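You operate a simulated robot arm through the tools that you are given. There is no shell and no other tool. Be economical: measure what you need, move in short steps, check, and stop when the job is done.

Carry out the task below with a simulated robot arm. There is one attempt and no reset: what you move stays moved.

JOB
Pump the tyre till the display shows 25 psi and refit its cap.
Fine: small blue cap in the dish meanwhile; nozzle back on its peg. Set down upright: small blue cap.
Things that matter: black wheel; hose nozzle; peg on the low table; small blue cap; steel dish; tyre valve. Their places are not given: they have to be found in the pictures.

The check looks at the end state, three seconds after you hand in, the way a careful person would. Anything else that was tipped, shoved, dropped, spilled or broken makes it a failure. Lids that push on must go on centred and level and be pressed home; caps that screw on are set level and turned clockwise until they are tight.

ROBOT AND FRAMES
A 6-joint arm with a two-finger gripper, fixed in place. Base frame: the origin is at the foot of the arm, x ahead of it, y to its left, z up. Readings come in cm, rad, newtons and seconds.
It reaches about 129.8 cm from its shoulder. Its first joint turns from -2.601 to 2.601 rad. Payload 1.57 kg.
Tool frame: the origin (TCP) lies between the finger pads and is the grasp point; the fingertips stand 2.1 cm ahead of it; z points along the fingers, y is the line along which they close. The gripper opens to 7 cm. The gripper's body begins 5 cm behind the TCP.
Orientation is told as [roll, pitch, yaw] about the base's x, y, z axes, in that order, counted from this pose: with the fingers straight down and closing along the base's y, the tool's x points along the base's -x, its y along +y and its z along -z.

CONTROLS
- The arm moves only by the tool step_arm. Its argument "motion" is a list that holds one entry, the list of rows, each a list of 7 numbers: the shift along the base's x, y, z in cm, then the turn, a rotation vector about the base's x, y, z in rad, then the finger opening in cm, from 0 to 7. In form: [[[tx, ty, tz, wx, wy, wz, claw], ...]]. A call has 1 to 8 rows; each row shifts and turns the commanded pose from where the row before left it. Each row takes 0.2 s and may step no farther than 5 cm and 0.15 rad from the row before; otherwise, or with a gripper value out of range, the whole call is refused. Where a pose cannot be reached the arm comes as near as it can. A force on the tool above 50 N (or 10 N above the force at the start of the call, whichever is more), or a blocked arm, ends the call early, and 0.2 s more pass. Each finger halts on what it meets, pressing with about 30 N; the grip force reading is that of the motor and also rises with nothing between the fingers. The clock runs only during rows and for 0.2 s after the last one: add rows that do not move to give the fingers time. The reply holds the time, the measured pose of the TCP, the force on the tool along the base axes, the opening and the grip force, in the units named above and with some noise, with the torque about the TCP (base axes, N m) and any sound that the robot's microphone picked up.
- Cameras (640 x 400 px; columns grow to the right, rows downward): "scene" is fixed at [4.87, -49.6, 123.9]; the picture's right is [-0.47, -0.88, 0.00], its down [-0.58, 0.31, -0.75] and it looks along [0.66, -0.35, -0.66] (base axes); focal length 241 px, centre (320, 200). "wrist" rides on the gripper at [7.9, 0.4, -8.1] in the tool frame; the picture's right is [-0.05, 1.00, 0.00], its down [-0.67, -0.04, -0.74] and it looks along [-0.74, -0.04, 0.67] (tool axes); focal length 256 px, centre (320, 200).
- capture(camera): a new picture of that camera. It takes no simulated time.
- raise_lower(by): slides the trunk up (or, below 0, down) by that many cm; the arm rides with it, the base frame stays. It gives what a move gives, with no picture.
- pixel_to_xyz(camera, pixels): for up to 12 pixels [column, row] of the newest picture of that camera ("zoom" is the newest enlarged one), the place [x, y, z] in the base frame of the surface seen there, good to about 0.2 cm. It takes no simulated time.
- inspect(camera, box): a new picture of the part [left, top, right, bottom] of that camera's present view, enlarged. It takes no simulated time.
- hand_in(): hands the job in; it is judged then, once.

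Keep the steps short. Do not move on a guess: measure, check each grasp and each placing, and mend mistakes. In all there are 80 turns and 38 pictures (those below and enlarged ones count). Leave the gripper open and the arm clear of the work at the hand-in unless told otherwise, and finish with a single line.

The tools are called after "Request:" as a command line: name --argument value ..., lists and objects as JSON in quotes. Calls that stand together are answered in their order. step_arm: Moves the arm, as the interface text tells. Its arguments: {"type":"object","properties":{"motion":{"type":"array","items":{"type":"array","items":{"type":"array","items":{"type":"number"}}}}},"required":["motion"]} The other tools are called the same way: raise_lower (by) slides the trunk up or down; capture (camera) takes a picture; pixel_to_xyz (camera, pixels) gives the place of the surface under pixels of a picture; inspect (camera, box) takes an enlarged picture of a part of a camera's view; hand_in () hands the job in.

At the start:

```text
time: 0.0
tool_pos: [52.81, -54.07, 98.7]
orientation: [-0.001, 0.001, 0.0]
ft_force: [-0.5, -0.8, -0.5]
ft_torque: [0.04, -0.02, 0.02]
finger_gap: 7.02
finger_force: 0.1
trunk travel left (down, up): [-66.9, 30.1]
```

scene: 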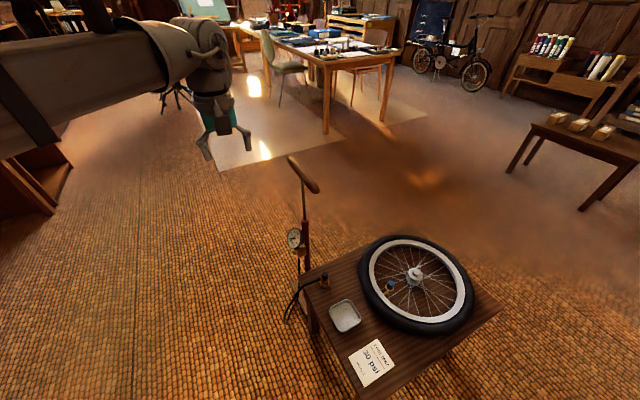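
wrist: 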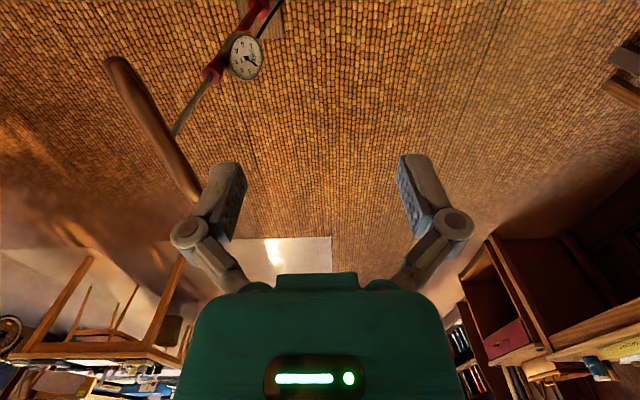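

I see a low table with a wheel, dish and card, and a floor pump with a gauge beside it. I'll enlarge both areas.

Request:
inspect --camera "scene" --box '[270, 230, 430, 330]'

Request:
inspect --camera "scene" --box '[340, 300, 500, 400]'

```text
4.00 times, centred on (350, 280) of scene
```

zoom: 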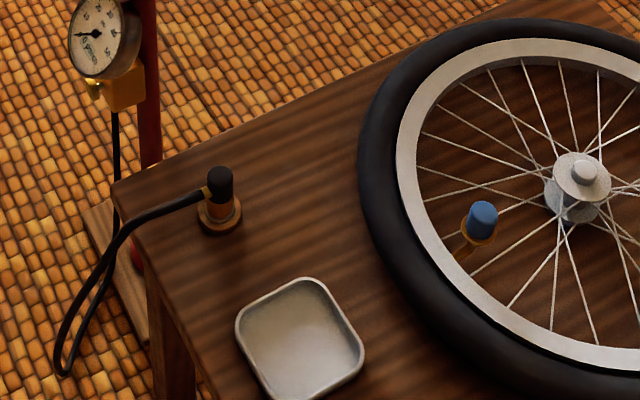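

```text
4.00 times, centred on (420, 350) of scene
```

zoom: 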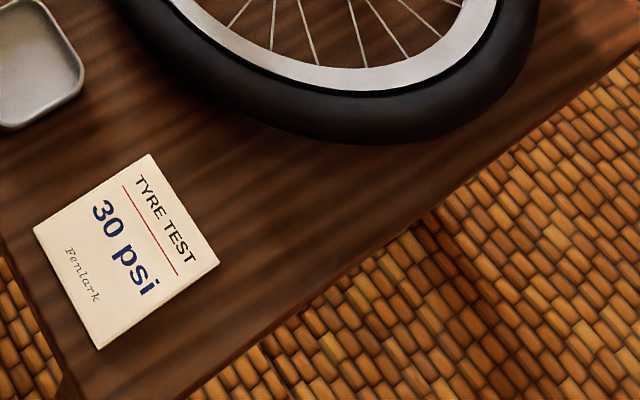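

The card reads 30 psi but the job says 25, so I'll go by the job. Next I'll measure the key places in scene pixels.

Request:
pixel_to_xyz --camera "scene" --pixels '[[390.5, 281.5], [389.5, 287.5], [324.5, 273], [325, 276.5], [327, 287], [345, 316], [331, 311], [291, 158], [303, 174], [316, 189], [305, 215], [294, 240]]'

Request:
inspect --camera "scene" --box '[260, 140, 356, 200]'

Request:
inspect --camera "scene" --box '[270, 210, 350, 260]'

```text
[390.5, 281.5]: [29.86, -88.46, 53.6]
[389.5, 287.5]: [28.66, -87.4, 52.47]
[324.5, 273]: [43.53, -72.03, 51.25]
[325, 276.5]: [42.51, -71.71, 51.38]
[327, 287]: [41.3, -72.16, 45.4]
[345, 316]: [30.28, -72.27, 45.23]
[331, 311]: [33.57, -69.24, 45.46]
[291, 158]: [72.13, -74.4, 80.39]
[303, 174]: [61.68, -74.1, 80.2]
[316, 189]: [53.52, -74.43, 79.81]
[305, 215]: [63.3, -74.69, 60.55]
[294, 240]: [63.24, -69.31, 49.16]
```

```text
6.67 times, centred on (308, 170) of scene
```

zoom: 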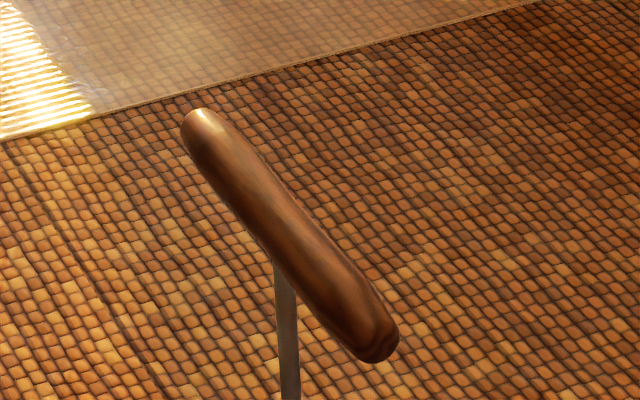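

```text
8.00 times, centred on (310, 235) of scene
```

zoom: 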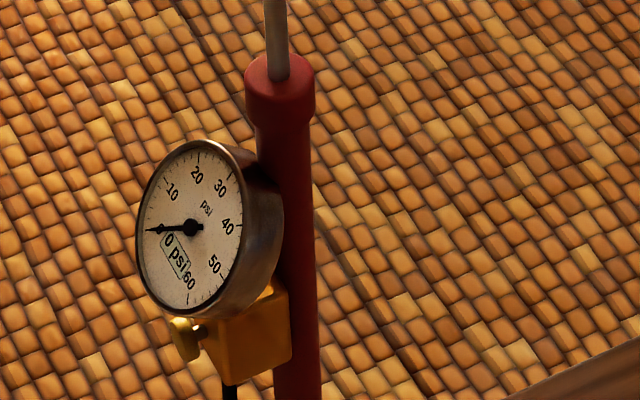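

The pump handle lies along x at about (53–72, -74.4, 80). The cap is near (29.5, -88, 53), the nozzle near (43, -72, 51) and the dish at (30, -72, 45). I'll go high above the cap first.

Request:
step_arm --motion '[[[-2.5, -4, 0, 0, 0, 0, 7], [-2.5, -4, 0, 0, 0, 0, 7], [-2.5, -4, 0, 0, 0, 0, 7], [-2.5, -4, 0, 0, 0, 0, 7], [-2.5, -4, 0, 0, 0, 0, 7], [-2.5, -4, 0, 0, 0, 0, 7], [-2.5, -4, 0, 0, 0, 0, 7], [-2.5, -4, 0, 0, 0, 0, 7]]]'

Request:
step_arm --motion '[[[-1.5, -1, -4.5, 0, 0, 0, 7], [-1.7, -1, -4.5, 0, 0, 0, 7], [0, 0, -4.5, 0, 0, 0, 7], [0, 0, -4.5, 0, 0, 0, 7], [0, 0, -4.5, 0, 0, 0, 7], [0, 0, -4.2, 0, 0, 0, 7], [0, 0, 0, 0, 0, 0, 7]]]'

Request:
capture --camera "wrist"

```text
time: 1.8
tool_pos: [32.81, -85.98, 98.7]
orientation: [0.0, 0.0, 0.0]
ft_force: [-0.7, -0.5, -0.1]
ft_torque: [0.0, 0.01, 0.01]
finger_gap: 7.01
finger_force: 0.0
trunk travel left (down, up): [-66.9, 30.1]
```

```text
time: 3.4
tool_pos: [29.55, -87.7, 98.66]
orientation: [0.001, -0.001, 0.0]
ft_force: [-0.1, 0.0, -0.4]
ft_torque: [-0.01, -0.02, 0.01]
finger_gap: 7.0
finger_force: 0.1
out of reach, approached as far as the arm can: row 1, 2, 3, 4, 5, 6
trunk travel left (down, up): [-66.9, 30.1]
```

```text
31 pictures are left
```

wrist: 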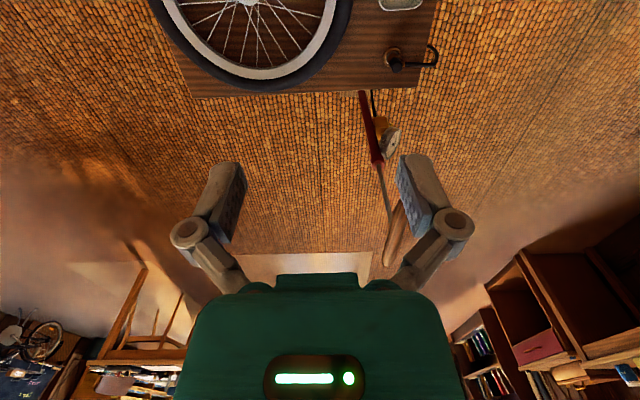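

The arm can't go lower at this trunk height, so I'll slide the trunk down. The wrist is clear of everything.

Request:
raise_lower --by -28

Request:
capture --camera "wrist"

Request:
capture --camera "scene"

```text
time: 6.2
tool_pos: [29.46, -87.59, 70.69]
orientation: [0.0, 0.0, -0.001]
ft_force: [-0.2, 0.5, -0.4]
ft_torque: [0.0, -0.02, -0.01]
finger_gap: 7.0
finger_force: 0.1
trunk travel left (down, up): [-38.9, 58.1]
```

```text
30 pictures are left
```

wrist: 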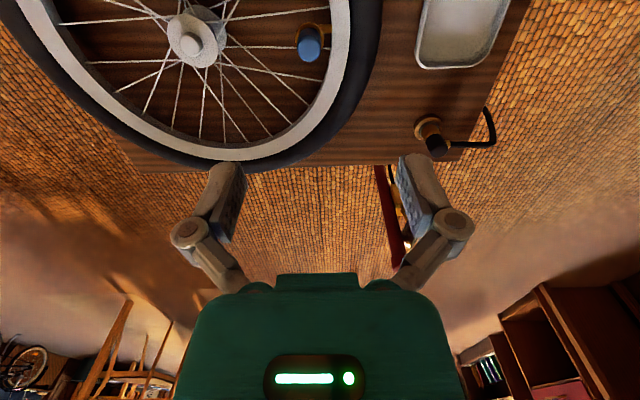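

```text
29 pictures are left
```

scene: 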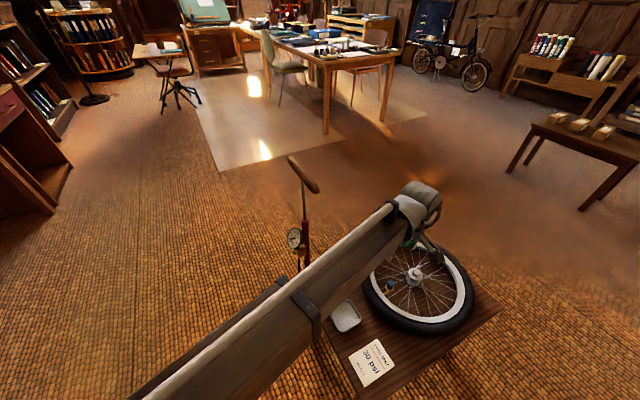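

The cap is at (309, 38), the nozzle at (434, 140) and the dish at top right. I'll enlarge the cap and nozzle.

Request:
inspect --camera "wrist" --box '[260, 0, 356, 60]'

Request:
pixel_to_xyz --camera "wrist" --pixels '[[310, 45], [300, 45], [320, 45], [308, 32], [310, 55], [309, 25], [435, 144], [430, 125], [458, 30], [418, 60], [489, 64], [430, 0]]'

Request:
inspect --camera "wrist" --box '[396, 90, 508, 160]'

```text
6.67 times, centred on (308, 30) of wrist
```

zoom: 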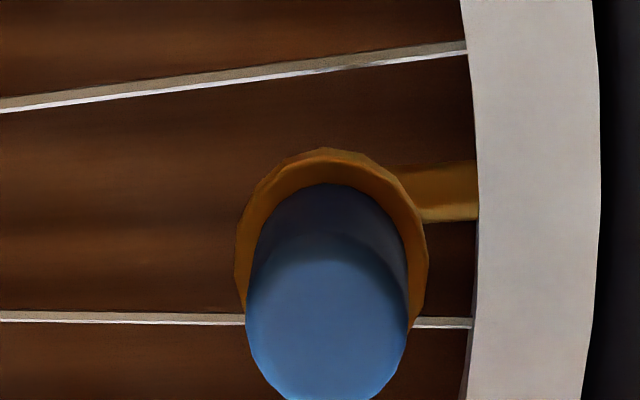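

```text
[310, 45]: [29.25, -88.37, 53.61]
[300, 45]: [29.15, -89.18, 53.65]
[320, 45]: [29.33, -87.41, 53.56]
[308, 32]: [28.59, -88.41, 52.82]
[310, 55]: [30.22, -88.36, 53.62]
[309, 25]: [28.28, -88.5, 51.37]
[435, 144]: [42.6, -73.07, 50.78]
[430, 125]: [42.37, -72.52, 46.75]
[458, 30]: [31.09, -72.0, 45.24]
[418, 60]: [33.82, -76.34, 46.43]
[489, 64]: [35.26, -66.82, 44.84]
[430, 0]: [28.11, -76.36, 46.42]
```

```text
5.71 times, centred on (452, 125) of wrist
```

zoom: 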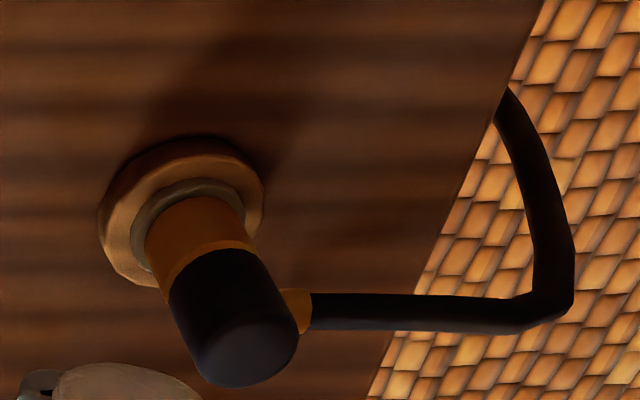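

Request:
pixel_to_xyz --camera "wrist" --pixels '[[340, 45], [335, 30], [365, 45], [375, 30], [192, 40], [215, 70], [327, 29], [300, 60], [309, 58], [309, 37], [298, 52], [319, 52]]'

```text
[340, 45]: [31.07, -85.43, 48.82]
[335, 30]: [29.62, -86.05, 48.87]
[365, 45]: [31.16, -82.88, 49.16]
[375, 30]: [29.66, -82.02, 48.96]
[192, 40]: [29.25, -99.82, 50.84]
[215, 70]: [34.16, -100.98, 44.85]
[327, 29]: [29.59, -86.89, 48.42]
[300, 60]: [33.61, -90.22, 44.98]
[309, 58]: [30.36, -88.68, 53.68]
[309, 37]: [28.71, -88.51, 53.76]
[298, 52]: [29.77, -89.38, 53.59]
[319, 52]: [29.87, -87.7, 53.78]
```

Request:
pixel_to_xyz --camera "scene" --pixels '[[305, 300], [350, 262], [390, 230], [220, 360], [420, 195], [400, 260], [260, 300]]'

Request:
step_arm --motion '[[[0.04, -0.9, -2, 0, 0, 0, 4], [0, 0, -2, 0, 0, 0, 4], [0, 0, 0, 0, 0, 0, 4]]]'

```text
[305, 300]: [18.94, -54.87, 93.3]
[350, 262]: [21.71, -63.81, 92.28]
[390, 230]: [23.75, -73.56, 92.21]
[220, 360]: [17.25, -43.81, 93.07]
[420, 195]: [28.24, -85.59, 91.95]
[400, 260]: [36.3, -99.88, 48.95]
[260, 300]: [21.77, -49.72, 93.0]
```

```text
time: 7.0
tool_pos: [29.63, -88.69, 70.84]
orientation: [0.001, 0.001, 0.001]
ft_force: [-0.8, 0.3, 0.9]
ft_torque: [0.01, -0.01, 0.04]
finger_gap: 3.97
finger_force: 0.1
out of reach, approached as far as the arm can: row 1, 2
trunk travel left (down, up): [-38.9, 58.1]
```

The arm seems to be at its lower limit and can only go down with the trunk. I'll lower 13 cm first, then fine-tune the position.

Request:
raise_lower --by -13

Request:
step_arm --motion '[[[0, 0.1, 0, 0, 0, 0, 4], [0, 0, 0, 0, 0, 0, 4]]]'

Request:
capture --camera "wrist"

```text
time: 8.6
tool_pos: [29.57, -88.82, 57.67]
orientation: [0.001, 0.001, 0.001]
ft_force: [-0.5, -0.2, 0.4]
ft_torque: [0.0, -0.03, -0.02]
finger_gap: 4.0
finger_force: 0.1
trunk travel left (down, up): [-25.9, 71.1]
```

```text
time: 9.2
tool_pos: [29.57, -88.47, 57.61]
orientation: [0.0, 0.001, -0.001]
ft_force: [-0.8, 0.4, -0.3]
ft_torque: [0.02, -0.02, -0.03]
finger_gap: 3.97
finger_force: 0.1
trunk travel left (down, up): [-25.9, 71.1]
```

```text
26 pictures are left
```

wrist: 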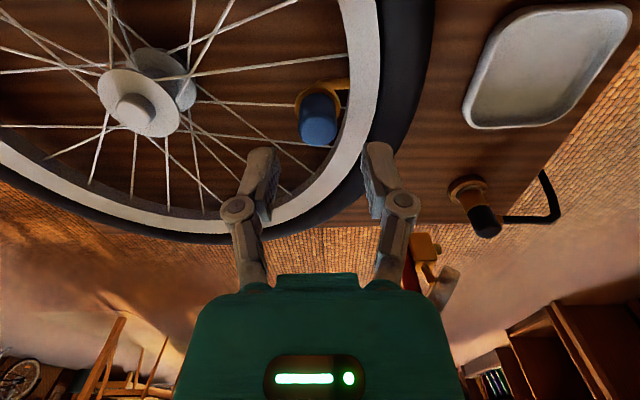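

The cap sits centred between the fingers at column 318. I'll lower until the tips are just above the collar, then close.

Request:
raise_lower --by -3.8

Request:
step_arm --motion '[[[0, 0, 0, 0, 0, 0, 3], [0, 0, 0, 0, 0, 0, 1.5], [0, 0, 0, 0, 0, 0, 1.5], [0, 0, 0, 0, 0, 0, 1.5]]]'

Request:
capture --camera "wrist"

```text
time: 10.0
tool_pos: [29.53, -88.55, 53.84]
orientation: [0.0, 0.0, 0.001]
ft_force: [0.6, 0.2, -0.8]
ft_torque: [-0.03, 0.01, 0.01]
finger_gap: 4.0
finger_force: 0.1
trunk travel left (down, up): [-22.1, 74.9]
```

```text
time: 11.0
tool_pos: [29.65, -88.56, 53.89]
orientation: [0.001, 0.002, 0.0]
ft_force: [-0.7, -0.9, 0.3]
ft_torque: [0.07, -0.02, -0.04]
finger_gap: 1.98
finger_force: 30.5
trunk travel left (down, up): [-22.1, 74.9]
```

```text
25 pictures are left
```

wrist: 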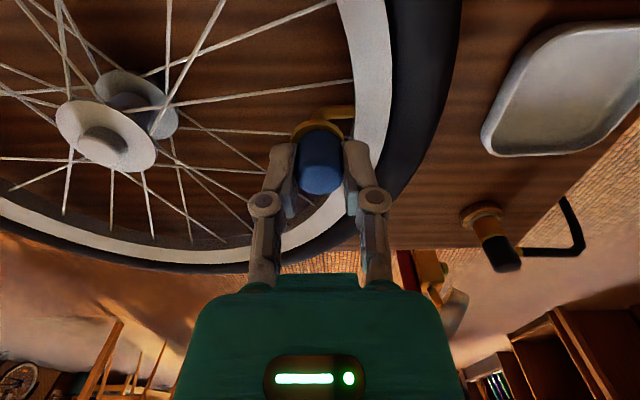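

It's held at 1.98 cm. Now a counter-clockwise turn, watching the torque and height.

Request:
step_arm --motion '[[[0, 0, 0, 0, 0, 0.15, 1.5], [0, 0, 0, 0, 0, 0.15, 1.5], [0, 0, 0, 0, 0, 0.15, 1.5], [0, 0, 0, 0, 0, 0.15, 1.5]]]'

```text
time: 12.0
tool_pos: [29.61, -88.54, 53.88]
orientation: [0.0, -0.001, 0.603]
ft_force: [-0.5, 0.2, 0.4]
ft_torque: [0.01, 0.0, -0.01]
finger_gap: 1.97
finger_force: 29.6
trunk travel left (down, up): [-22.1, 74.9]
```

It turns freely with no torque reading, so I'll keep going.

Request:
step_arm --motion '[[[0, 0, 0, 0, 0, 0.15, 1.5], [0, 0, 0, 0, 0, 0.15, 1.5], [0, 0, 0, 0, 0, 0.15, 1.5], [0, 0, 0, 0, 0, 0.15, 1.5], [0, 0, 0, 0, 0, 0.15, 1.5], [0, 0, 0, 0, 0, 0.15, 1.5], [0, 0, 0, 0, 0, 0.15, 1.5], [0, 0, 0, 0, 0, 0.15, 1.5]]]'

Request:
inspect --camera "wrist" --box '[240, 80, 400, 180]'

```text
time: 13.8
tool_pos: [29.53, -88.65, 53.87]
orientation: [-0.002, 0.001, 1.703]
ft_force: [-0.4, -0.3, -0.8]
ft_torque: [0.0, -0.01, -0.01]
finger_gap: 1.94
finger_force: 30.3
out of reach, approached as far as the arm can: row 8
trunk travel left (down, up): [-22.1, 74.9]
```

```text
4.00 times, centred on (320, 130) of wrist
```

zoom: 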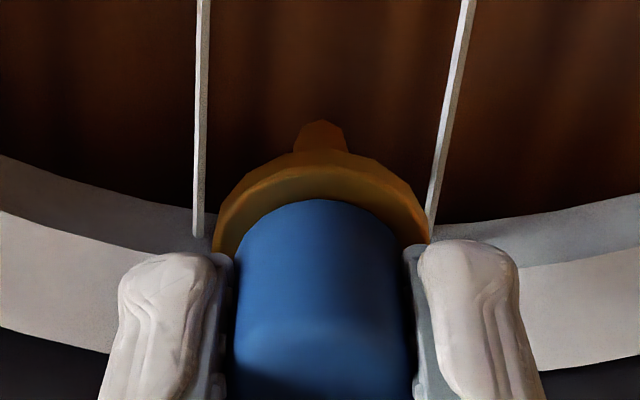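

The yaw limit is about 1.70 rad. I'll test whether the cap is free with a tiny lift.

Request:
step_arm --motion '[[[0, 0, 0.1, 0, 0, 0, 1.5], [0, 0, 0.1, 0, 0, 0, 1.5], [0, 0, 0, 0, 0, 0, 1.5]]]'

```text
time: 14.6
tool_pos: [29.45, -88.54, 54.01]
orientation: [0.001, -0.001, 1.7]
ft_force: [0.4, 0.9, -1.5]
ft_torque: [-0.01, 0.01, -0.02]
finger_gap: 1.98
finger_force: 29.5
trunk travel left (down, up): [-22.1, 74.9]
```

Request:
step_arm --motion '[[[0, 0, 0.15, 0, 0, 0, 1.5], [0, 0, 0.15, 0, 0, 0, 1.5], [0, 0, 0, 0, 0, 0, 1.5]]]'

Request:
inspect --camera "wrist" --box '[240, 80, 400, 180]'

```text
time: 15.4
tool_pos: [29.43, -88.54, 53.93]
orientation: [0.0, -0.001, 1.699]
ft_force: [-0.2, 0.3, -0.7]
ft_torque: [0.02, -0.03, 0.02]
finger_gap: 1.95
finger_force: 30.1
out of reach, approached as far as the arm can: row 1
trunk travel left (down, up): [-22.1, 74.9]
```

```text
4.00 times, centred on (320, 130) of wrist
```

zoom: 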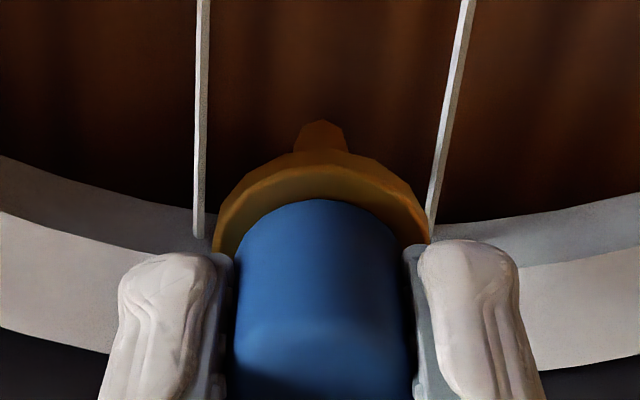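

The arm didn't move because it is at the yaw limit, so that test told me nothing. I'll test with a tiny trunk lift instead.

Request:
raise_lower --by 0.3

Request:
inspect --camera "wrist" --box '[240, 80, 400, 180]'

```text
time: 15.9
tool_pos: [29.44, -88.67, 54.32]
orientation: [-0.001, -0.001, 1.698]
ft_force: [0.5, -0.7, 0.2]
ft_torque: [0.05, -0.02, -0.03]
finger_gap: 2.0
finger_force: 30.5
trunk travel left (down, up): [-22.4, 74.6]
```

```text
4.00 times, centred on (320, 130) of wrist
```

zoom: 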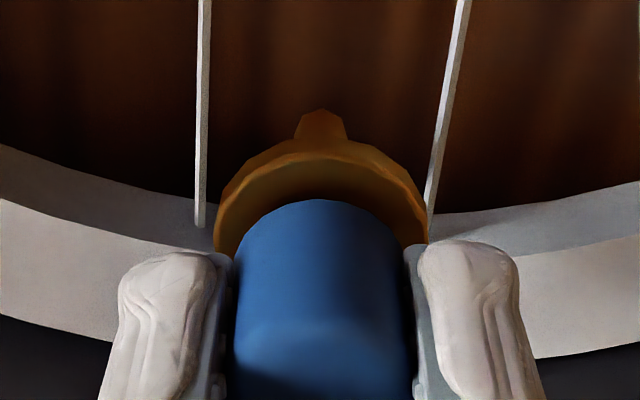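

The cap rises with the fingers and there's no resistance, so it's free. I'll lift it clear.

Request:
raise_lower --by 3

Request:
raise_lower --by 5

Request:
capture --camera "wrist"

```text
time: 16.7
tool_pos: [29.48, -88.48, 57.19]
orientation: [-0.001, -0.002, 1.699]
ft_force: [0.6, 0.7, -0.4]
ft_torque: [-0.01, -0.06, -0.02]
finger_gap: 1.96
finger_force: 30.3
trunk travel left (down, up): [-25.4, 71.6]
```

```text
time: 17.6
tool_pos: [29.56, -88.57, 62.25]
orientation: [0.0, 0.0, 1.7]
ft_force: [-0.1, 0.2, -0.8]
ft_torque: [0.0, -0.01, -0.03]
finger_gap: 1.96
finger_force: 30.2
trunk travel left (down, up): [-30.4, 66.6]
```

```text
21 pictures are left
```

wrist: 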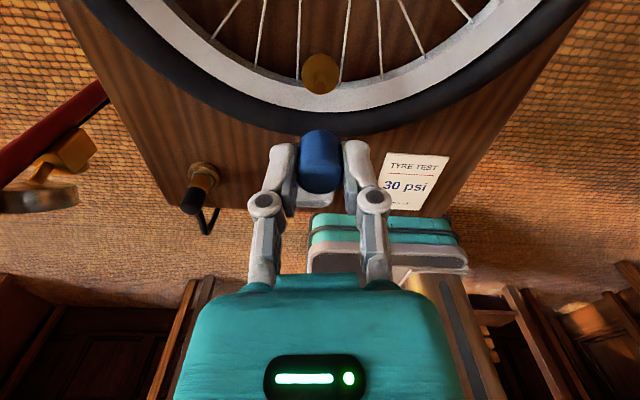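

The cap is held. I'll carry it over to the dish at about (30.5, -72) and turn the wrist back on the way.

Request:
step_arm --motion '[[[0.2, 4.1, 0, 0, 0, -0.15, 1.5], [0.2, 4.1, 0, 0, 0, -0.15, 1.5], [0.3, 4.1, 0, 0, 0, -0.15, 1.5], [0.3, 4.2, 0, 0, 0, -0.15, 1.5], [0, 0, 0, 0, 0, -0.15, 1.5], [0, 0, 0, 0, 0, -0.15, 1.5], [0, 0, 0, 0, 0, -0.15, 1.5], [0, 0, 0, 0, 0, -0.15, 1.5]]]'

Request:
step_arm --motion '[[[0, 0, 0, 0, 0, -0.15, 1.5], [0, 0, 0, 0, 0, -0.15, 1.5], [0, 0, 0, 0, 0, -0.15, 1.5], [0, 0, 0, 0, 0, -0.05, 1.5], [0, 0, 0, 0, 0, 0, 1.5]]]'

Request:
capture --camera "wrist"

```text
time: 19.4
tool_pos: [30.5, -71.97, 62.15]
orientation: [0.001, 0.0, 0.496]
ft_force: [1.2, 0.6, -0.9]
ft_torque: [0.01, -0.02, 0.02]
finger_gap: 1.98
finger_force: 29.5
trunk travel left (down, up): [-30.4, 66.6]
```

```text
time: 20.6
tool_pos: [30.48, -72.08, 62.16]
orientation: [0.0, 0.0, -0.003]
ft_force: [0.8, -0.8, -0.8]
ft_torque: [0.0, 0.0, 0.02]
finger_gap: 2.0
finger_force: 29.0
trunk travel left (down, up): [-30.4, 66.6]
```

```text
20 pictures are left
```

wrist: 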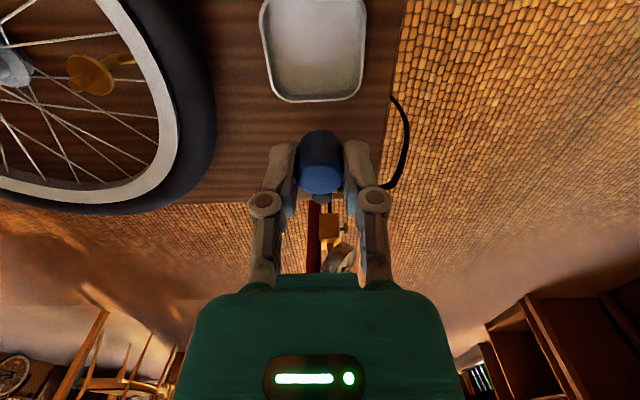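

Request:
pixel_to_xyz --camera "wrist" --pixels '[[314, 40], [314, 99], [314, 3], [264, 40], [363, 40], [83, 62], [98, 82], [78, 75]]'

Request:
raise_lower --by -12

```text
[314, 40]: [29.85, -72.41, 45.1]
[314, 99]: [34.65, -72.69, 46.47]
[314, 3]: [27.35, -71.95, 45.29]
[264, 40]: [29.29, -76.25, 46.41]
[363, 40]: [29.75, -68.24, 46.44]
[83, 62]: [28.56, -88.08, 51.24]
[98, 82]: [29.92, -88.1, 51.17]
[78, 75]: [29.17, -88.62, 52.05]
```

```text
time: 22.1
tool_pos: [30.34, -72.15, 50.18]
orientation: [0.001, -0.001, 0.0]
ft_force: [-0.1, 0.1, 0.8]
ft_torque: [-0.01, 0.01, -0.02]
finger_gap: 1.99
finger_force: 29.7
trunk travel left (down, up): [-18.4, 78.6]
```

Request:
raise_lower --by -2.1

Request:
inspect --camera "wrist" --box '[240, 90, 400, 190]'

```text
time: 22.8
tool_pos: [30.45, -72.06, 48.22]
orientation: [0.002, 0.001, 0.001]
ft_force: [-0.9, -0.4, -0.4]
ft_torque: [0.01, 0.03, 0.0]
finger_gap: 2.01
finger_force: 30.5
trunk travel left (down, up): [-16.3, 80.7]
```

```text
4.00 times, centred on (320, 140) of wrist
```

zoom: 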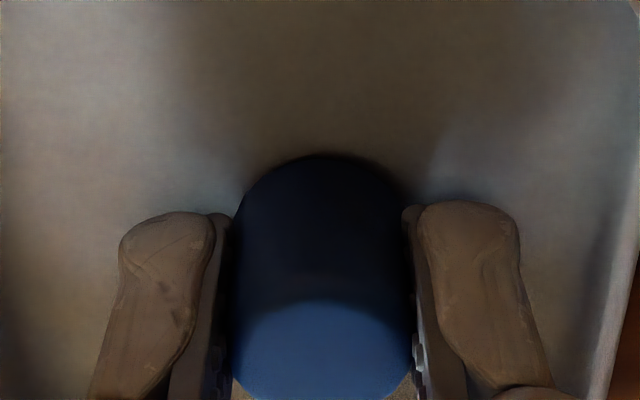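

It's nearly down. I'll lower in small trunk steps until I feel contact.

Request:
raise_lower --by -0.25

Request:
raise_lower --by -0.15

```text
time: 23.3
tool_pos: [30.61, -72.09, 47.87]
orientation: [0.002, 0.0, 0.001]
ft_force: [0.1, -0.8, 5.1]
ft_torque: [-0.02, -0.02, 0.0]
finger_gap: 1.94
finger_force: 30.1
trunk travel left (down, up): [-16.0, 81.0]
```

```text
time: 23.8
tool_pos: [30.44, -72.01, 47.95]
orientation: [-0.001, 0.0, 0.0]
ft_force: [1.5, -3.7, 21.0]
ft_torque: [-0.09, -0.04, 0.03]
finger_gap: 2.01
finger_force: 30.2
trunk travel left (down, up): [-15.9, 81.1]
```

Contact at 21 N. I'll ease off slightly, open and rise.

Request:
raise_lower --by 0.1

Request:
step_arm --motion '[[[0, 0, 0, 0, 0, 0, 3], [0, 0, 0, 0, 0, 0, 4], [0, 0, 0, 0, 0, 0, 4], [0, 0, 0, 0, 0, 0, 4]]]'

Request:
raise_lower --by 14

Request:
capture --camera "wrist"

```text
time: 24.3
tool_pos: [30.62, -71.99, 47.85]
orientation: [0.0, -0.002, -0.001]
ft_force: [1.3, -2.7, 10.2]
ft_torque: [-0.08, -0.04, 0.02]
finger_gap: 1.98
finger_force: 30.6
trunk travel left (down, up): [-16.0, 81.0]
```

```text
time: 25.3
tool_pos: [30.48, -72.06, 47.87]
orientation: [0.0, -0.001, -0.001]
ft_force: [0.0, -0.4, -0.8]
ft_torque: [-0.03, -0.02, 0.02]
finger_gap: 3.98
finger_force: 0.1
trunk travel left (down, up): [-16.0, 81.0]
```

```text
time: 27.0
tool_pos: [30.59, -71.96, 61.84]
orientation: [-0.001, -0.001, 0.0]
ft_force: [0.7, 0.3, -0.3]
ft_torque: [-0.03, 0.01, 0.02]
finger_gap: 4.01
finger_force: 0.1
trunk travel left (down, up): [-30.0, 67.0]
```

```text
18 pictures are left
```

wrist: 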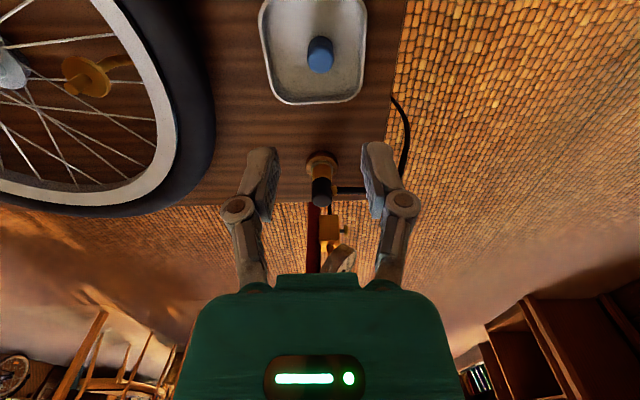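

The cap stands upright in the dish. Next is the nozzle at (321, 185), so I'll enlarge and measure it.

Request:
inspect --camera "wrist" --box '[280, 140, 376, 200]'

Request:
pixel_to_xyz --camera "zoom" --pixels '[[280, 330], [280, 385], [280, 270], [340, 320], [230, 320], [275, 225], [275, 170], [370, 325], [420, 325], [265, 90]]'

Request:
pixel_to_xyz --camera "wrist" --pixels '[[318, 44], [320, 62], [309, 60], [332, 60], [322, 193], [322, 203]]'

```text
6.67 times, centred on (328, 170) of wrist
```

zoom: 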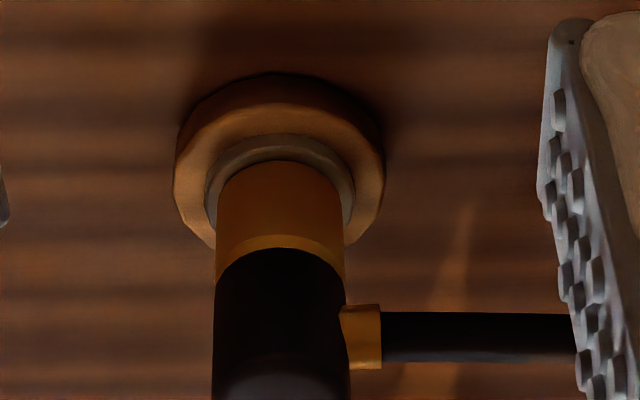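

```text
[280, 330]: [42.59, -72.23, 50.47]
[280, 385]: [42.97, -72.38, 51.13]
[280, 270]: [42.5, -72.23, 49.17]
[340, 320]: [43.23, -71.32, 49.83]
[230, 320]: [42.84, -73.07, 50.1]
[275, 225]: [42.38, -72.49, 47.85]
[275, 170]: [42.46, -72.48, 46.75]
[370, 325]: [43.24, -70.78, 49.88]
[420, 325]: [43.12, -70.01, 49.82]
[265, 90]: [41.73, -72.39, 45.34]
```

```text
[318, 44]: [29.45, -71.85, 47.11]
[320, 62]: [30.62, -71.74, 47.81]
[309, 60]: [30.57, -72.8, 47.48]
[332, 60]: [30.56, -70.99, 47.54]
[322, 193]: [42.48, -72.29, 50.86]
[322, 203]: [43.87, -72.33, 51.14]
```

The nozzle axis is at about (43.45, -72.2), its top is at 51.2, and the hose leaves toward +y at z 49.9. I'll close along x, so I turn to yaw +1.57 and move above it.

Request:
step_arm --motion '[[[0, 0, 0, 0, 0, 0.15, 4], [0, 0, 0, 0, 0, 0.15, 4], [0, 0, 0, 0, 0, 0.15, 4], [0, 0, 0, 0, 0, 0.15, 4], [0, 0, 0, 0, 0, 0.15, 4], [0, 0, 0, 0, 0, 0.15, 4], [0, 0, 0, 0, 0, 0.15, 4], [0, 0, 0, 0, 0, 0.15, 4]]]'

Request:
step_arm --motion '[[[4.3, 0, 0, 0, 0, 0.15, 4], [4.3, 0, 0, 0, 0, 0.15, 4], [4.3, -0.2, 0, 0, 0, 0.07, 4], [0, 0, 0, 0, 0, 0, 4]]]'

Request:
capture --camera "scene"

```text
time: 28.8
tool_pos: [30.57, -72.1, 61.81]
orientation: [0.002, -0.001, 1.204]
ft_force: [-0.5, 1.0, 0.1]
ft_torque: [-0.03, 0.02, 0.0]
finger_gap: 4.0
finger_force: 0.1
trunk travel left (down, up): [-30.0, 67.0]
```

```text
time: 29.8
tool_pos: [43.18, -72.06, 61.87]
orientation: [-0.002, -0.001, 1.571]
ft_force: [-0.6, 0.5, -0.5]
ft_torque: [0.02, 0.01, -0.01]
finger_gap: 4.03
finger_force: 0.1
trunk travel left (down, up): [-30.0, 67.0]
```

```text
16 pictures are left
```

scene: 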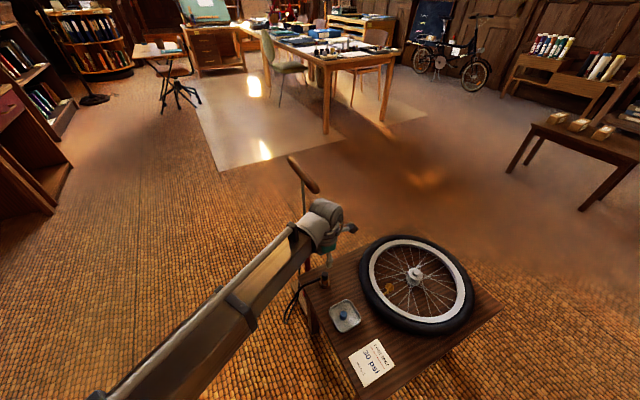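

I'll check the clearance between the wrist body and the pump handle.

Request:
pixel_to_xyz --camera "scene" --pixels '[[318, 200], [312, 203], [328, 199], [338, 205], [340, 215], [316, 188], [311, 191], [306, 225], [330, 235]]'

Request:
capture --camera "wrist"

```text
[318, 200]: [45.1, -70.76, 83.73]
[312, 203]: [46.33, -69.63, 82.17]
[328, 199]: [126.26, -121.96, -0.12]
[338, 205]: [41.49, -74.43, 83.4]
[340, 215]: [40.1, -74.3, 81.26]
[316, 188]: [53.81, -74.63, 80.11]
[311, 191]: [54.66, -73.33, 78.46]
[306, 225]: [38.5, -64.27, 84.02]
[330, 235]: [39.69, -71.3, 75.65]
```

```text
15 pictures are left
```

wrist: 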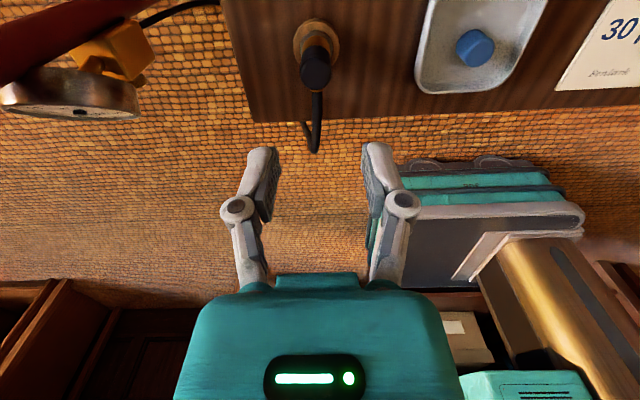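

Request:
pixel_to_xyz --camera "wrist" --pixels '[[316, 72], [303, 70], [330, 70], [316, 55], [316, 86]]'

Request:
raise_lower --by -8

Request:
step_arm --motion '[[[0.1, -0.1, 0, 0, 0, 0, 4], [0, 0, 0, 0, 0, 0, 4]]]'

Request:
capture --camera "wrist"

```text
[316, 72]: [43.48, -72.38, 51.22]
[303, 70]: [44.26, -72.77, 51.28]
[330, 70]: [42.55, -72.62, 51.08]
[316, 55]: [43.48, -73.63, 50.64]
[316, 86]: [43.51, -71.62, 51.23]
```

```text
time: 31.0
tool_pos: [43.17, -72.14, 53.85]
orientation: [-0.001, 0.0, 1.57]
ft_force: [-0.5, -0.2, 0.2]
ft_torque: [-0.04, 0.03, 0.0]
finger_gap: 4.02
finger_force: 0.0
trunk travel left (down, up): [-22.0, 75.0]
```

```text
time: 31.6
tool_pos: [43.29, -72.27, 53.83]
orientation: [0.001, 0.001, 1.569]
ft_force: [0.5, 0.1, -0.6]
ft_torque: [-0.01, 0.02, 0.0]
finger_gap: 3.97
finger_force: 0.1
trunk travel left (down, up): [-22.0, 75.0]
```

```text
14 pictures are left
```

wrist: 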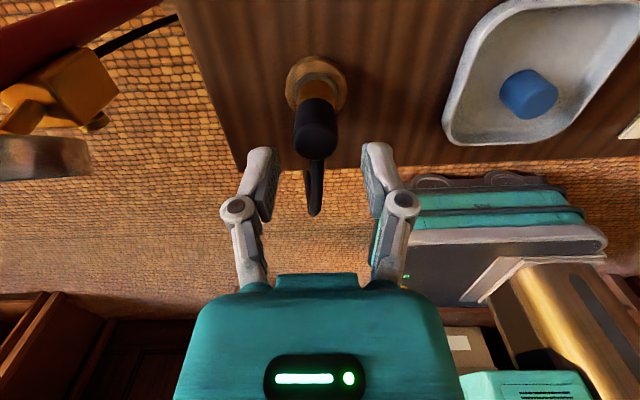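

Request:
step_arm --motion '[[[0.17, -0.05, 0, 0, 0, 0, 4], [0, 0, 0, 0, 0, 0, 4]]]'

Request:
raise_lower --by -3.9

Request:
step_arm --motion '[[[0, 0, 0, 0, 0, 0, 3], [0, 0, 0, 0, 0, 0, 1.4], [0, 0, 0, 0, 0, 0, 1.4], [0, 0, 0, 0, 0, 0, 1.4]]]'

Request:
raise_lower --by 0.5

```text
time: 32.2
tool_pos: [43.5, -72.42, 53.82]
orientation: [0.0, 0.0, 1.57]
ft_force: [0.2, 0.5, 0.1]
ft_torque: [-0.01, -0.02, 0.01]
finger_gap: 3.98
finger_force: 0.0
trunk travel left (down, up): [-22.0, 75.0]
```

```text
time: 33.0
tool_pos: [43.37, -72.24, 49.96]
orientation: [0.0, -0.001, 1.57]
ft_force: [-0.1, 0.9, -0.4]
ft_torque: [-0.02, 0.0, 0.0]
finger_gap: 4.0
finger_force: 0.0
trunk travel left (down, up): [-18.1, 78.9]
```

```text
time: 34.0
tool_pos: [43.37, -72.25, 50.0]
orientation: [0.0, -0.001, 1.569]
ft_force: [0.8, -0.8, 1.8]
ft_torque: [-0.03, -0.06, -0.03]
finger_gap: 2.43
finger_force: 29.9
trunk travel left (down, up): [-18.1, 78.9]
```

```text
time: 34.5
tool_pos: [43.42, -72.36, 50.49]
orientation: [-0.002, 0.002, 1.568]
ft_force: [-1.1, 0.5, -0.7]
ft_torque: [-0.02, 0.02, -0.03]
finger_gap: 2.44
finger_force: 30.3
trunk travel left (down, up): [-18.6, 78.4]
```

The gap holds at 2.43 cm. I'll raise it and check the hold.

Request:
raise_lower --by 10

Request:
capture --camera "wrist"

```text
time: 35.9
tool_pos: [43.43, -72.27, 60.34]
orientation: [-0.001, 0.0, 1.57]
ft_force: [-0.1, -0.4, 0.1]
ft_torque: [-0.01, 0.02, 0.01]
finger_gap: 2.43
finger_force: 30.2
trunk travel left (down, up): [-28.6, 68.4]
```

```text
13 pictures are left
```

wrist: 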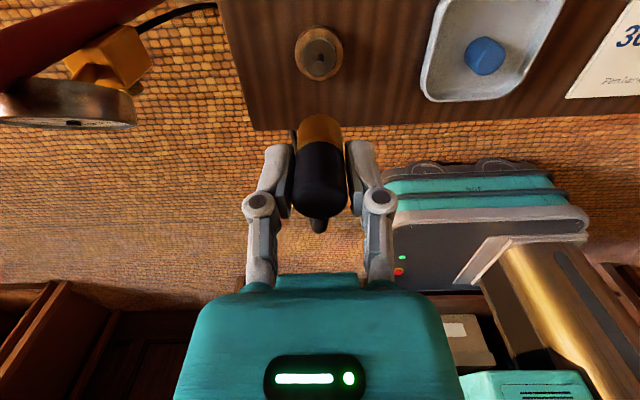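

The nozzle is held and the peg is at (319, 55). I'll carry it above the valve at (29.53, -88.5).

Request:
step_arm --motion '[[[-2.8, -3.25, 0, 0, 0, 0, 1.4], [-2.8, -3.25, 0, 0, 0, 0, 1.4], [-2.8, -3.25, 0, 0, 0, 0, 1.4], [-2.8, -3.25, 0, 0, 0, 0, 1.4], [-2.7, -3.23, 0, 0, 0, 0, 1.4], [0, 0, 0, 0, 0, 0, 1.4]]]'

Request:
raise_lower --by -3

Request:
capture --camera "wrist"

```text
time: 37.3
tool_pos: [29.33, -88.76, 60.46]
orientation: [-0.001, -0.001, 1.568]
ft_force: [-0.1, -0.6, 0.5]
ft_torque: [-0.01, 0.01, 0.01]
finger_gap: 2.44
finger_force: 30.4
trunk travel left (down, up): [-28.6, 68.4]
```

```text
time: 38.0
tool_pos: [29.34, -88.65, 57.48]
orientation: [0.0, 0.0, 1.569]
ft_force: [0.3, 0.8, -1.0]
ft_torque: [0.04, 0.03, 0.0]
finger_gap: 2.44
finger_force: 30.4
trunk travel left (down, up): [-25.6, 71.4]
```

```text
12 pictures are left
```

wrist: 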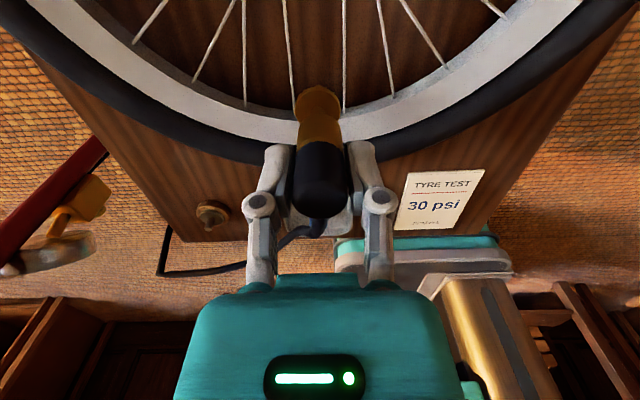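

Request:
step_arm --motion '[[[0.17, 0.12, 0, 0, 0, 0, 1.4], [0, 0, 0, 0, 0, 0, 1.4]]]'

Request:
raise_lower --by -1

Request:
inspect --camera "wrist" --box '[240, 70, 400, 170]'

```text
time: 38.6
tool_pos: [29.48, -88.51, 57.36]
orientation: [0.001, -0.001, 1.569]
ft_force: [-0.2, 0.0, -0.5]
ft_torque: [0.03, 0.03, -0.01]
finger_gap: 2.44
finger_force: 29.9
trunk travel left (down, up): [-25.6, 71.4]
```

```text
time: 39.2
tool_pos: [29.53, -88.49, 56.32]
orientation: [0.0, -0.002, 1.568]
ft_force: [0.2, -0.1, -1.8]
ft_torque: [-0.02, 0.03, 0.01]
finger_gap: 2.44
finger_force: 30.3
trunk travel left (down, up): [-24.6, 72.4]
```

```text
4.00 times, centred on (320, 120) of wrist
```

zoom: 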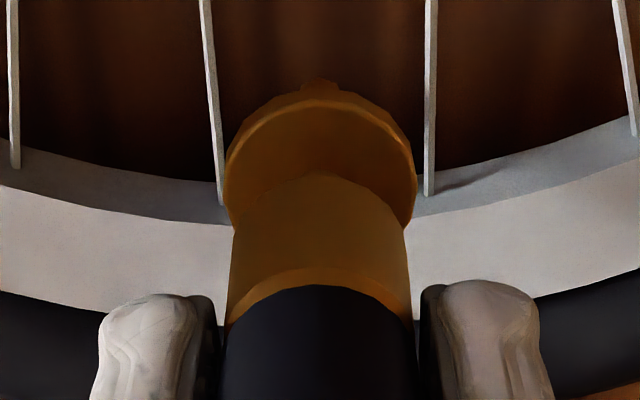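

It's well centred over the collar. I'll lower step by step.

Request:
raise_lower --by -0.8

Request:
raise_lower --by -0.4

Request:
raise_lower --by -0.2

```text
time: 39.8
tool_pos: [29.51, -88.59, 55.64]
orientation: [0.001, 0.0, 1.57]
ft_force: [0.3, -0.3, -1.1]
ft_torque: [0.03, -0.01, 0.01]
finger_gap: 2.43
finger_force: 30.5
trunk travel left (down, up): [-23.8, 73.2]
```

```text
time: 40.3
tool_pos: [29.46, -88.66, 55.16]
orientation: [0.0, 0.001, 1.568]
ft_force: [0.0, 0.3, -1.1]
ft_torque: [-0.02, 0.0, 0.01]
finger_gap: 2.44
finger_force: 30.1
trunk travel left (down, up): [-23.4, 73.6]
```

```text
time: 40.8
tool_pos: [29.44, -88.51, 55.03]
orientation: [0.0, 0.0, 1.57]
ft_force: [0.2, -0.2, -0.8]
ft_torque: [-0.03, -0.03, 0.01]
finger_gap: 2.42
finger_force: 30.4
trunk travel left (down, up): [-23.2, 73.8]
```

Request:
raise_lower --by -0.2

Request:
raise_lower --by -0.2

Request:
inspect --camera "wrist" --box '[240, 70, 400, 170]'

```text
time: 41.3
tool_pos: [29.47, -88.5, 55.02]
orientation: [0.0, 0.002, 1.57]
ft_force: [0.1, -2.2, 13.1]
ft_torque: [-0.04, 0.0, -0.02]
finger_gap: 2.43
finger_force: 29.5
trunk travel left (down, up): [-23.0, 74.0]
```

```text
time: 41.9
tool_pos: [29.55, -88.48, 54.77]
orientation: [0.001, 0.002, 1.57]
ft_force: [2.2, -4.5, 18.6]
ft_torque: [-0.15, -0.04, 0.03]
finger_gap: 2.44
finger_force: 30.0
trunk travel left (down, up): [-22.8, 74.2]
```

```text
4.00 times, centred on (320, 120) of wrist
```

zoom: 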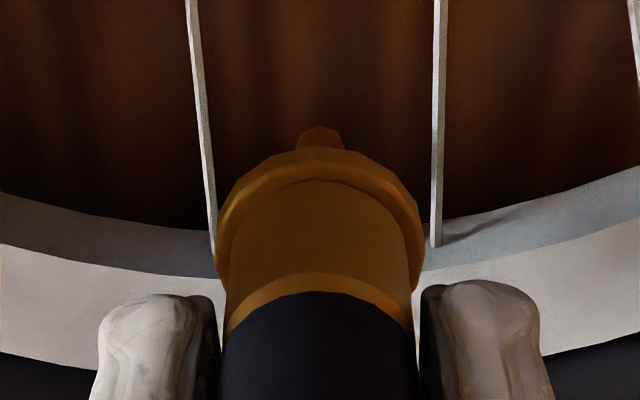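

It's nearly seated. One more gentle press, then ease off.

Request:
raise_lower --by -0.15

Request:
raise_lower --by -0.1

```text
time: 42.4
tool_pos: [29.54, -88.45, 54.65]
orientation: [-0.001, 0.002, 1.569]
ft_force: [2.4, -2.4, 17.4]
ft_torque: [-0.13, -0.09, 0.0]
finger_gap: 2.41
finger_force: 30.0
trunk travel left (down, up): [-22.6, 74.4]
```

```text
time: 42.9
tool_pos: [29.42, -88.51, 54.6]
orientation: [-0.001, 0.0, 1.569]
ft_force: [2.6, -0.8, 18.1]
ft_torque: [-0.02, -0.04, 0.02]
finger_gap: 2.45
finger_force: 30.1
trunk travel left (down, up): [-22.5, 74.5]
```

The force stays at about 18 N while it descends, as if it's sliding on against friction. I'll continue until it rises.

Request:
raise_lower --by -0.2

Request:
raise_lower --by -0.2

Request:
inspect --camera "wrist" --box '[240, 70, 400, 170]'

```text
time: 43.4
tool_pos: [29.56, -88.4, 54.3]
orientation: [0.0, 0.001, 1.569]
ft_force: [2.8, 1.5, 16.8]
ft_torque: [-0.09, -0.08, 0.0]
finger_gap: 2.46
finger_force: 30.4
trunk travel left (down, up): [-22.3, 74.7]
```

```text
time: 43.9
tool_pos: [29.41, -88.3, 54.09]
orientation: [0.0, 0.001, 1.569]
ft_force: [3.0, 1.6, 17.1]
ft_torque: [-0.04, -0.06, 0.01]
finger_gap: 2.4
finger_force: 29.8
trunk travel left (down, up): [-22.1, 74.9]
```

```text
4.00 times, centred on (320, 120) of wrist
```

zoom: 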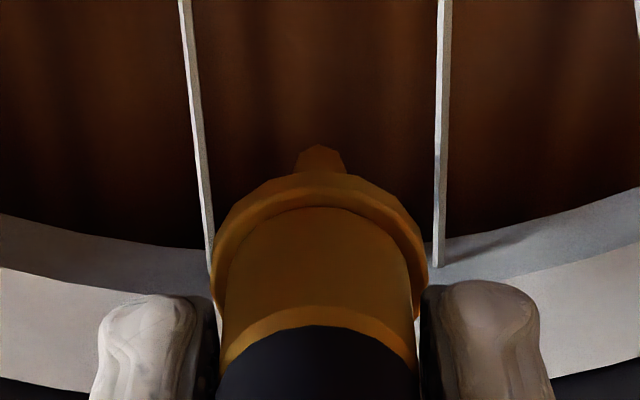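

The black edge has shifted in the grip, so the nozzle has bottomed on the collar and the fingers are now slipping. I'll release, rise and look.

Request:
raise_lower --by 0.1

Request:
step_arm --motion '[[[0, 0, 0, 0, 0, 0, 3], [0, 0, 0, 0, 0, 0, 4], [0, 0, 0, 0, 0, 0, 4], [0, 0, 0, 0, 0, 0, 4]]]'

Request:
raise_lower --by 10

Request:
inspect --camera "wrist" --box '[200, 0, 440, 150]'

```text
time: 44.4
tool_pos: [29.42, -88.47, 54.04]
orientation: [-0.002, 0.0, 1.569]
ft_force: [1.6, 3.6, 5.7]
ft_torque: [0.09, -0.02, 0.0]
finger_gap: 2.43
finger_force: 30.3
trunk travel left (down, up): [-22.2, 74.8]
```

```text
time: 45.4
tool_pos: [29.39, -88.46, 54.01]
orientation: [0.0, -0.001, 1.57]
ft_force: [-0.5, 0.0, -0.8]
ft_torque: [0.01, 0.01, -0.02]
finger_gap: 4.0
finger_force: 0.0
trunk travel left (down, up): [-22.2, 74.8]
```

```text
time: 46.8
tool_pos: [29.4, -88.57, 64.14]
orientation: [0.002, 0.001, 1.57]
ft_force: [0.3, 0.9, 0.1]
ft_torque: [0.01, 0.01, 0.0]
finger_gap: 3.98
finger_force: 0.0
trunk travel left (down, up): [-32.2, 64.8]
```

```text
2.67 times, centred on (320, 75) of wrist
```

zoom: 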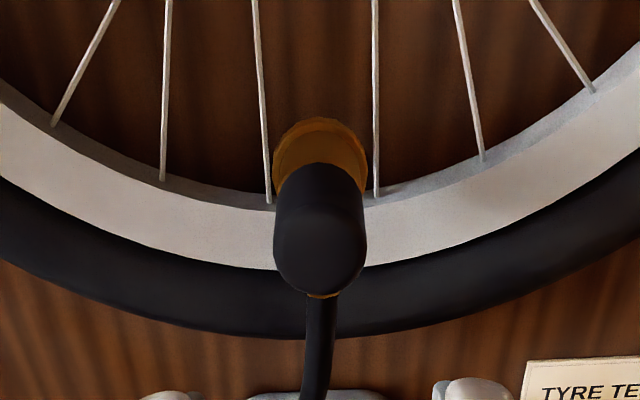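

The nozzle stands upright on the valve. I'll check its top, then raise the trunk and move to the pump handle with yaw back at 0.

Request:
pixel_to_xyz --camera "zoom" --pixels '[[320, 240], [290, 230], [350, 230], [320, 275], [320, 190]]'

Request:
raise_lower --by 26

Request:
step_arm --motion '[[[3.3, 0.2, 0, 0, 0, -0.15, 6], [4, 1.5, 0, 0, 0, -0.15, 6], [4, 1.5, 0, 0, 0, -0.15, 6], [4, 2, 0, 0, 0, -0.15, 6], [4, 2, 0, 0, 0, -0.15, 6], [4, 2, 0, 0, 0, -0.15, 6], [4, 2, 0, 0, 0, -0.15, 6], [4, 2, 0, 0, 0, -0.15, 6]]]'

Request:
step_arm --motion '[[[2.2, 1, 0, 0, 0, -0.15, 6], [0, 0, 0, 0, 0, -0.15, 6], [0, 0, 0, 0, 0, -0.07, 6], [0, 0, 0, 0, 0, 0, 6]]]'

Request:
capture --camera "wrist"

```text
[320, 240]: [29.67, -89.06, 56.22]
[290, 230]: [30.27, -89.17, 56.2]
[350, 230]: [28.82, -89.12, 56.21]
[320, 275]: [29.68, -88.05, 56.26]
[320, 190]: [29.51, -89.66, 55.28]
```

```text
time: 49.4
tool_pos: [29.5, -88.47, 90.05]
orientation: [0.001, -0.002, 1.569]
ft_force: [-0.4, 0.8, 0.1]
ft_torque: [-0.02, 0.0, 0.01]
finger_gap: 3.99
finger_force: 0.0
trunk travel left (down, up): [-58.2, 38.8]
```

```text
time: 51.2
tool_pos: [60.66, -75.43, 89.99]
orientation: [0.001, 0.0, 0.368]
ft_force: [0.0, 0.1, 0.9]
ft_torque: [0.0, -0.04, -0.01]
finger_gap: 6.01
finger_force: 0.0
trunk travel left (down, up): [-58.2, 38.8]
```

```text
time: 52.2
tool_pos: [63.0, -74.29, 90.06]
orientation: [0.001, -0.001, -0.002]
ft_force: [0.5, -0.9, -0.3]
ft_torque: [0.01, 0.0, -0.01]
finger_gap: 5.97
finger_force: 0.1
trunk travel left (down, up): [-58.2, 38.8]
```

```text
7 pictures are left
```

wrist: 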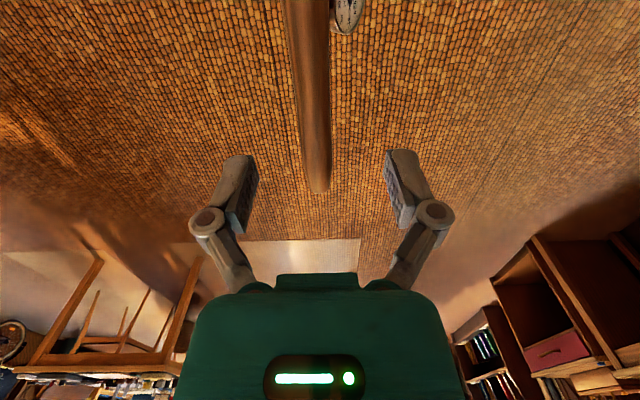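

The handle is centred below the fingers. I'll measure its sides.

Request:
pixel_to_xyz --camera "wrist" --pixels '[[310, 60], [293, 60], [327, 60], [317, 150], [303, 150], [329, 150], [305, 5]]'

```text
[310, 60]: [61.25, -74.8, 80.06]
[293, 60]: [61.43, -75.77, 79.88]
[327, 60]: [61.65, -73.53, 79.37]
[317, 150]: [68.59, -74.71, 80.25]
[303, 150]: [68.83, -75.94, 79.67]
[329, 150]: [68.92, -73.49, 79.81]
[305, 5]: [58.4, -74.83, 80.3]
```

The axis is at y ≈ -74.7 and z ≈ 78.9, with a diameter of about 2.6 cm. I'll centre, lower and grip.

Request:
step_arm --motion '[[[0, -0.4, 0, 0, 0, 0, 6], [0, 0, 0, 0, 0, 0, 6]]]'

Request:
raise_lower --by -11

Request:
step_arm --motion '[[[0, 0, 0, 0, 0, 0, 4], [0, 0, 0, 0, 0, 0, 2], [0, 0, 0, 0, 0, 0, 2], [0, 0, 0, 0, 0, 0, 2]]]'

Request:
raise_lower --by -2

```text
time: 52.8
tool_pos: [62.83, -74.75, 90.02]
orientation: [0.0, -0.001, 0.001]
ft_force: [-0.6, 0.1, -0.4]
ft_torque: [0.0, -0.01, 0.03]
finger_gap: 6.01
finger_force: 0.0
trunk travel left (down, up): [-58.2, 38.8]
```

```text
time: 54.2
tool_pos: [62.93, -74.63, 79.09]
orientation: [0.0, 0.0, 0.001]
ft_force: [-0.6, 0.2, 1.1]
ft_torque: [-0.04, 0.01, 0.0]
finger_gap: 5.98
finger_force: 0.1
trunk travel left (down, up): [-47.2, 49.8]
```

```text
time: 55.2
tool_pos: [62.86, -74.76, 79.04]
orientation: [0.001, 0.001, 0.001]
ft_force: [2.3, -16.2, 1.4]
ft_torque: [-0.06, -0.14, 0.07]
finger_gap: 3.05
finger_force: 7.9
trunk travel left (down, up): [-47.2, 49.8]
```

```text
time: 55.9
tool_pos: [62.94, -74.66, 77.03]
orientation: [0.0, 0.0, 0.001]
ft_force: [2.5, -15.9, 4.3]
ft_torque: [-0.05, 0.05, 0.05]
finger_gap: 3.15
finger_force: 9.0
trunk travel left (down, up): [-45.2, 51.8]
```

Only the -y finger is touching (force y is -16 N), so I'll shift a little toward -y to centre the grip.

Request:
step_arm --motion '[[[0, -0.1, 0, 0, 0, 0, 2], [0, -0.1, 0, 0, 0, 0, 2], [0, 0, 0, 0, 0, 0, 2]]]'

```text
time: 56.7
tool_pos: [62.91, -74.86, 77.11]
orientation: [0.0, -0.001, -0.001]
ft_force: [2.1, -13.4, 3.3]
ft_torque: [-0.06, 0.03, 0.05]
finger_gap: 2.96
finger_force: 6.9
trunk travel left (down, up): [-45.2, 51.8]
```

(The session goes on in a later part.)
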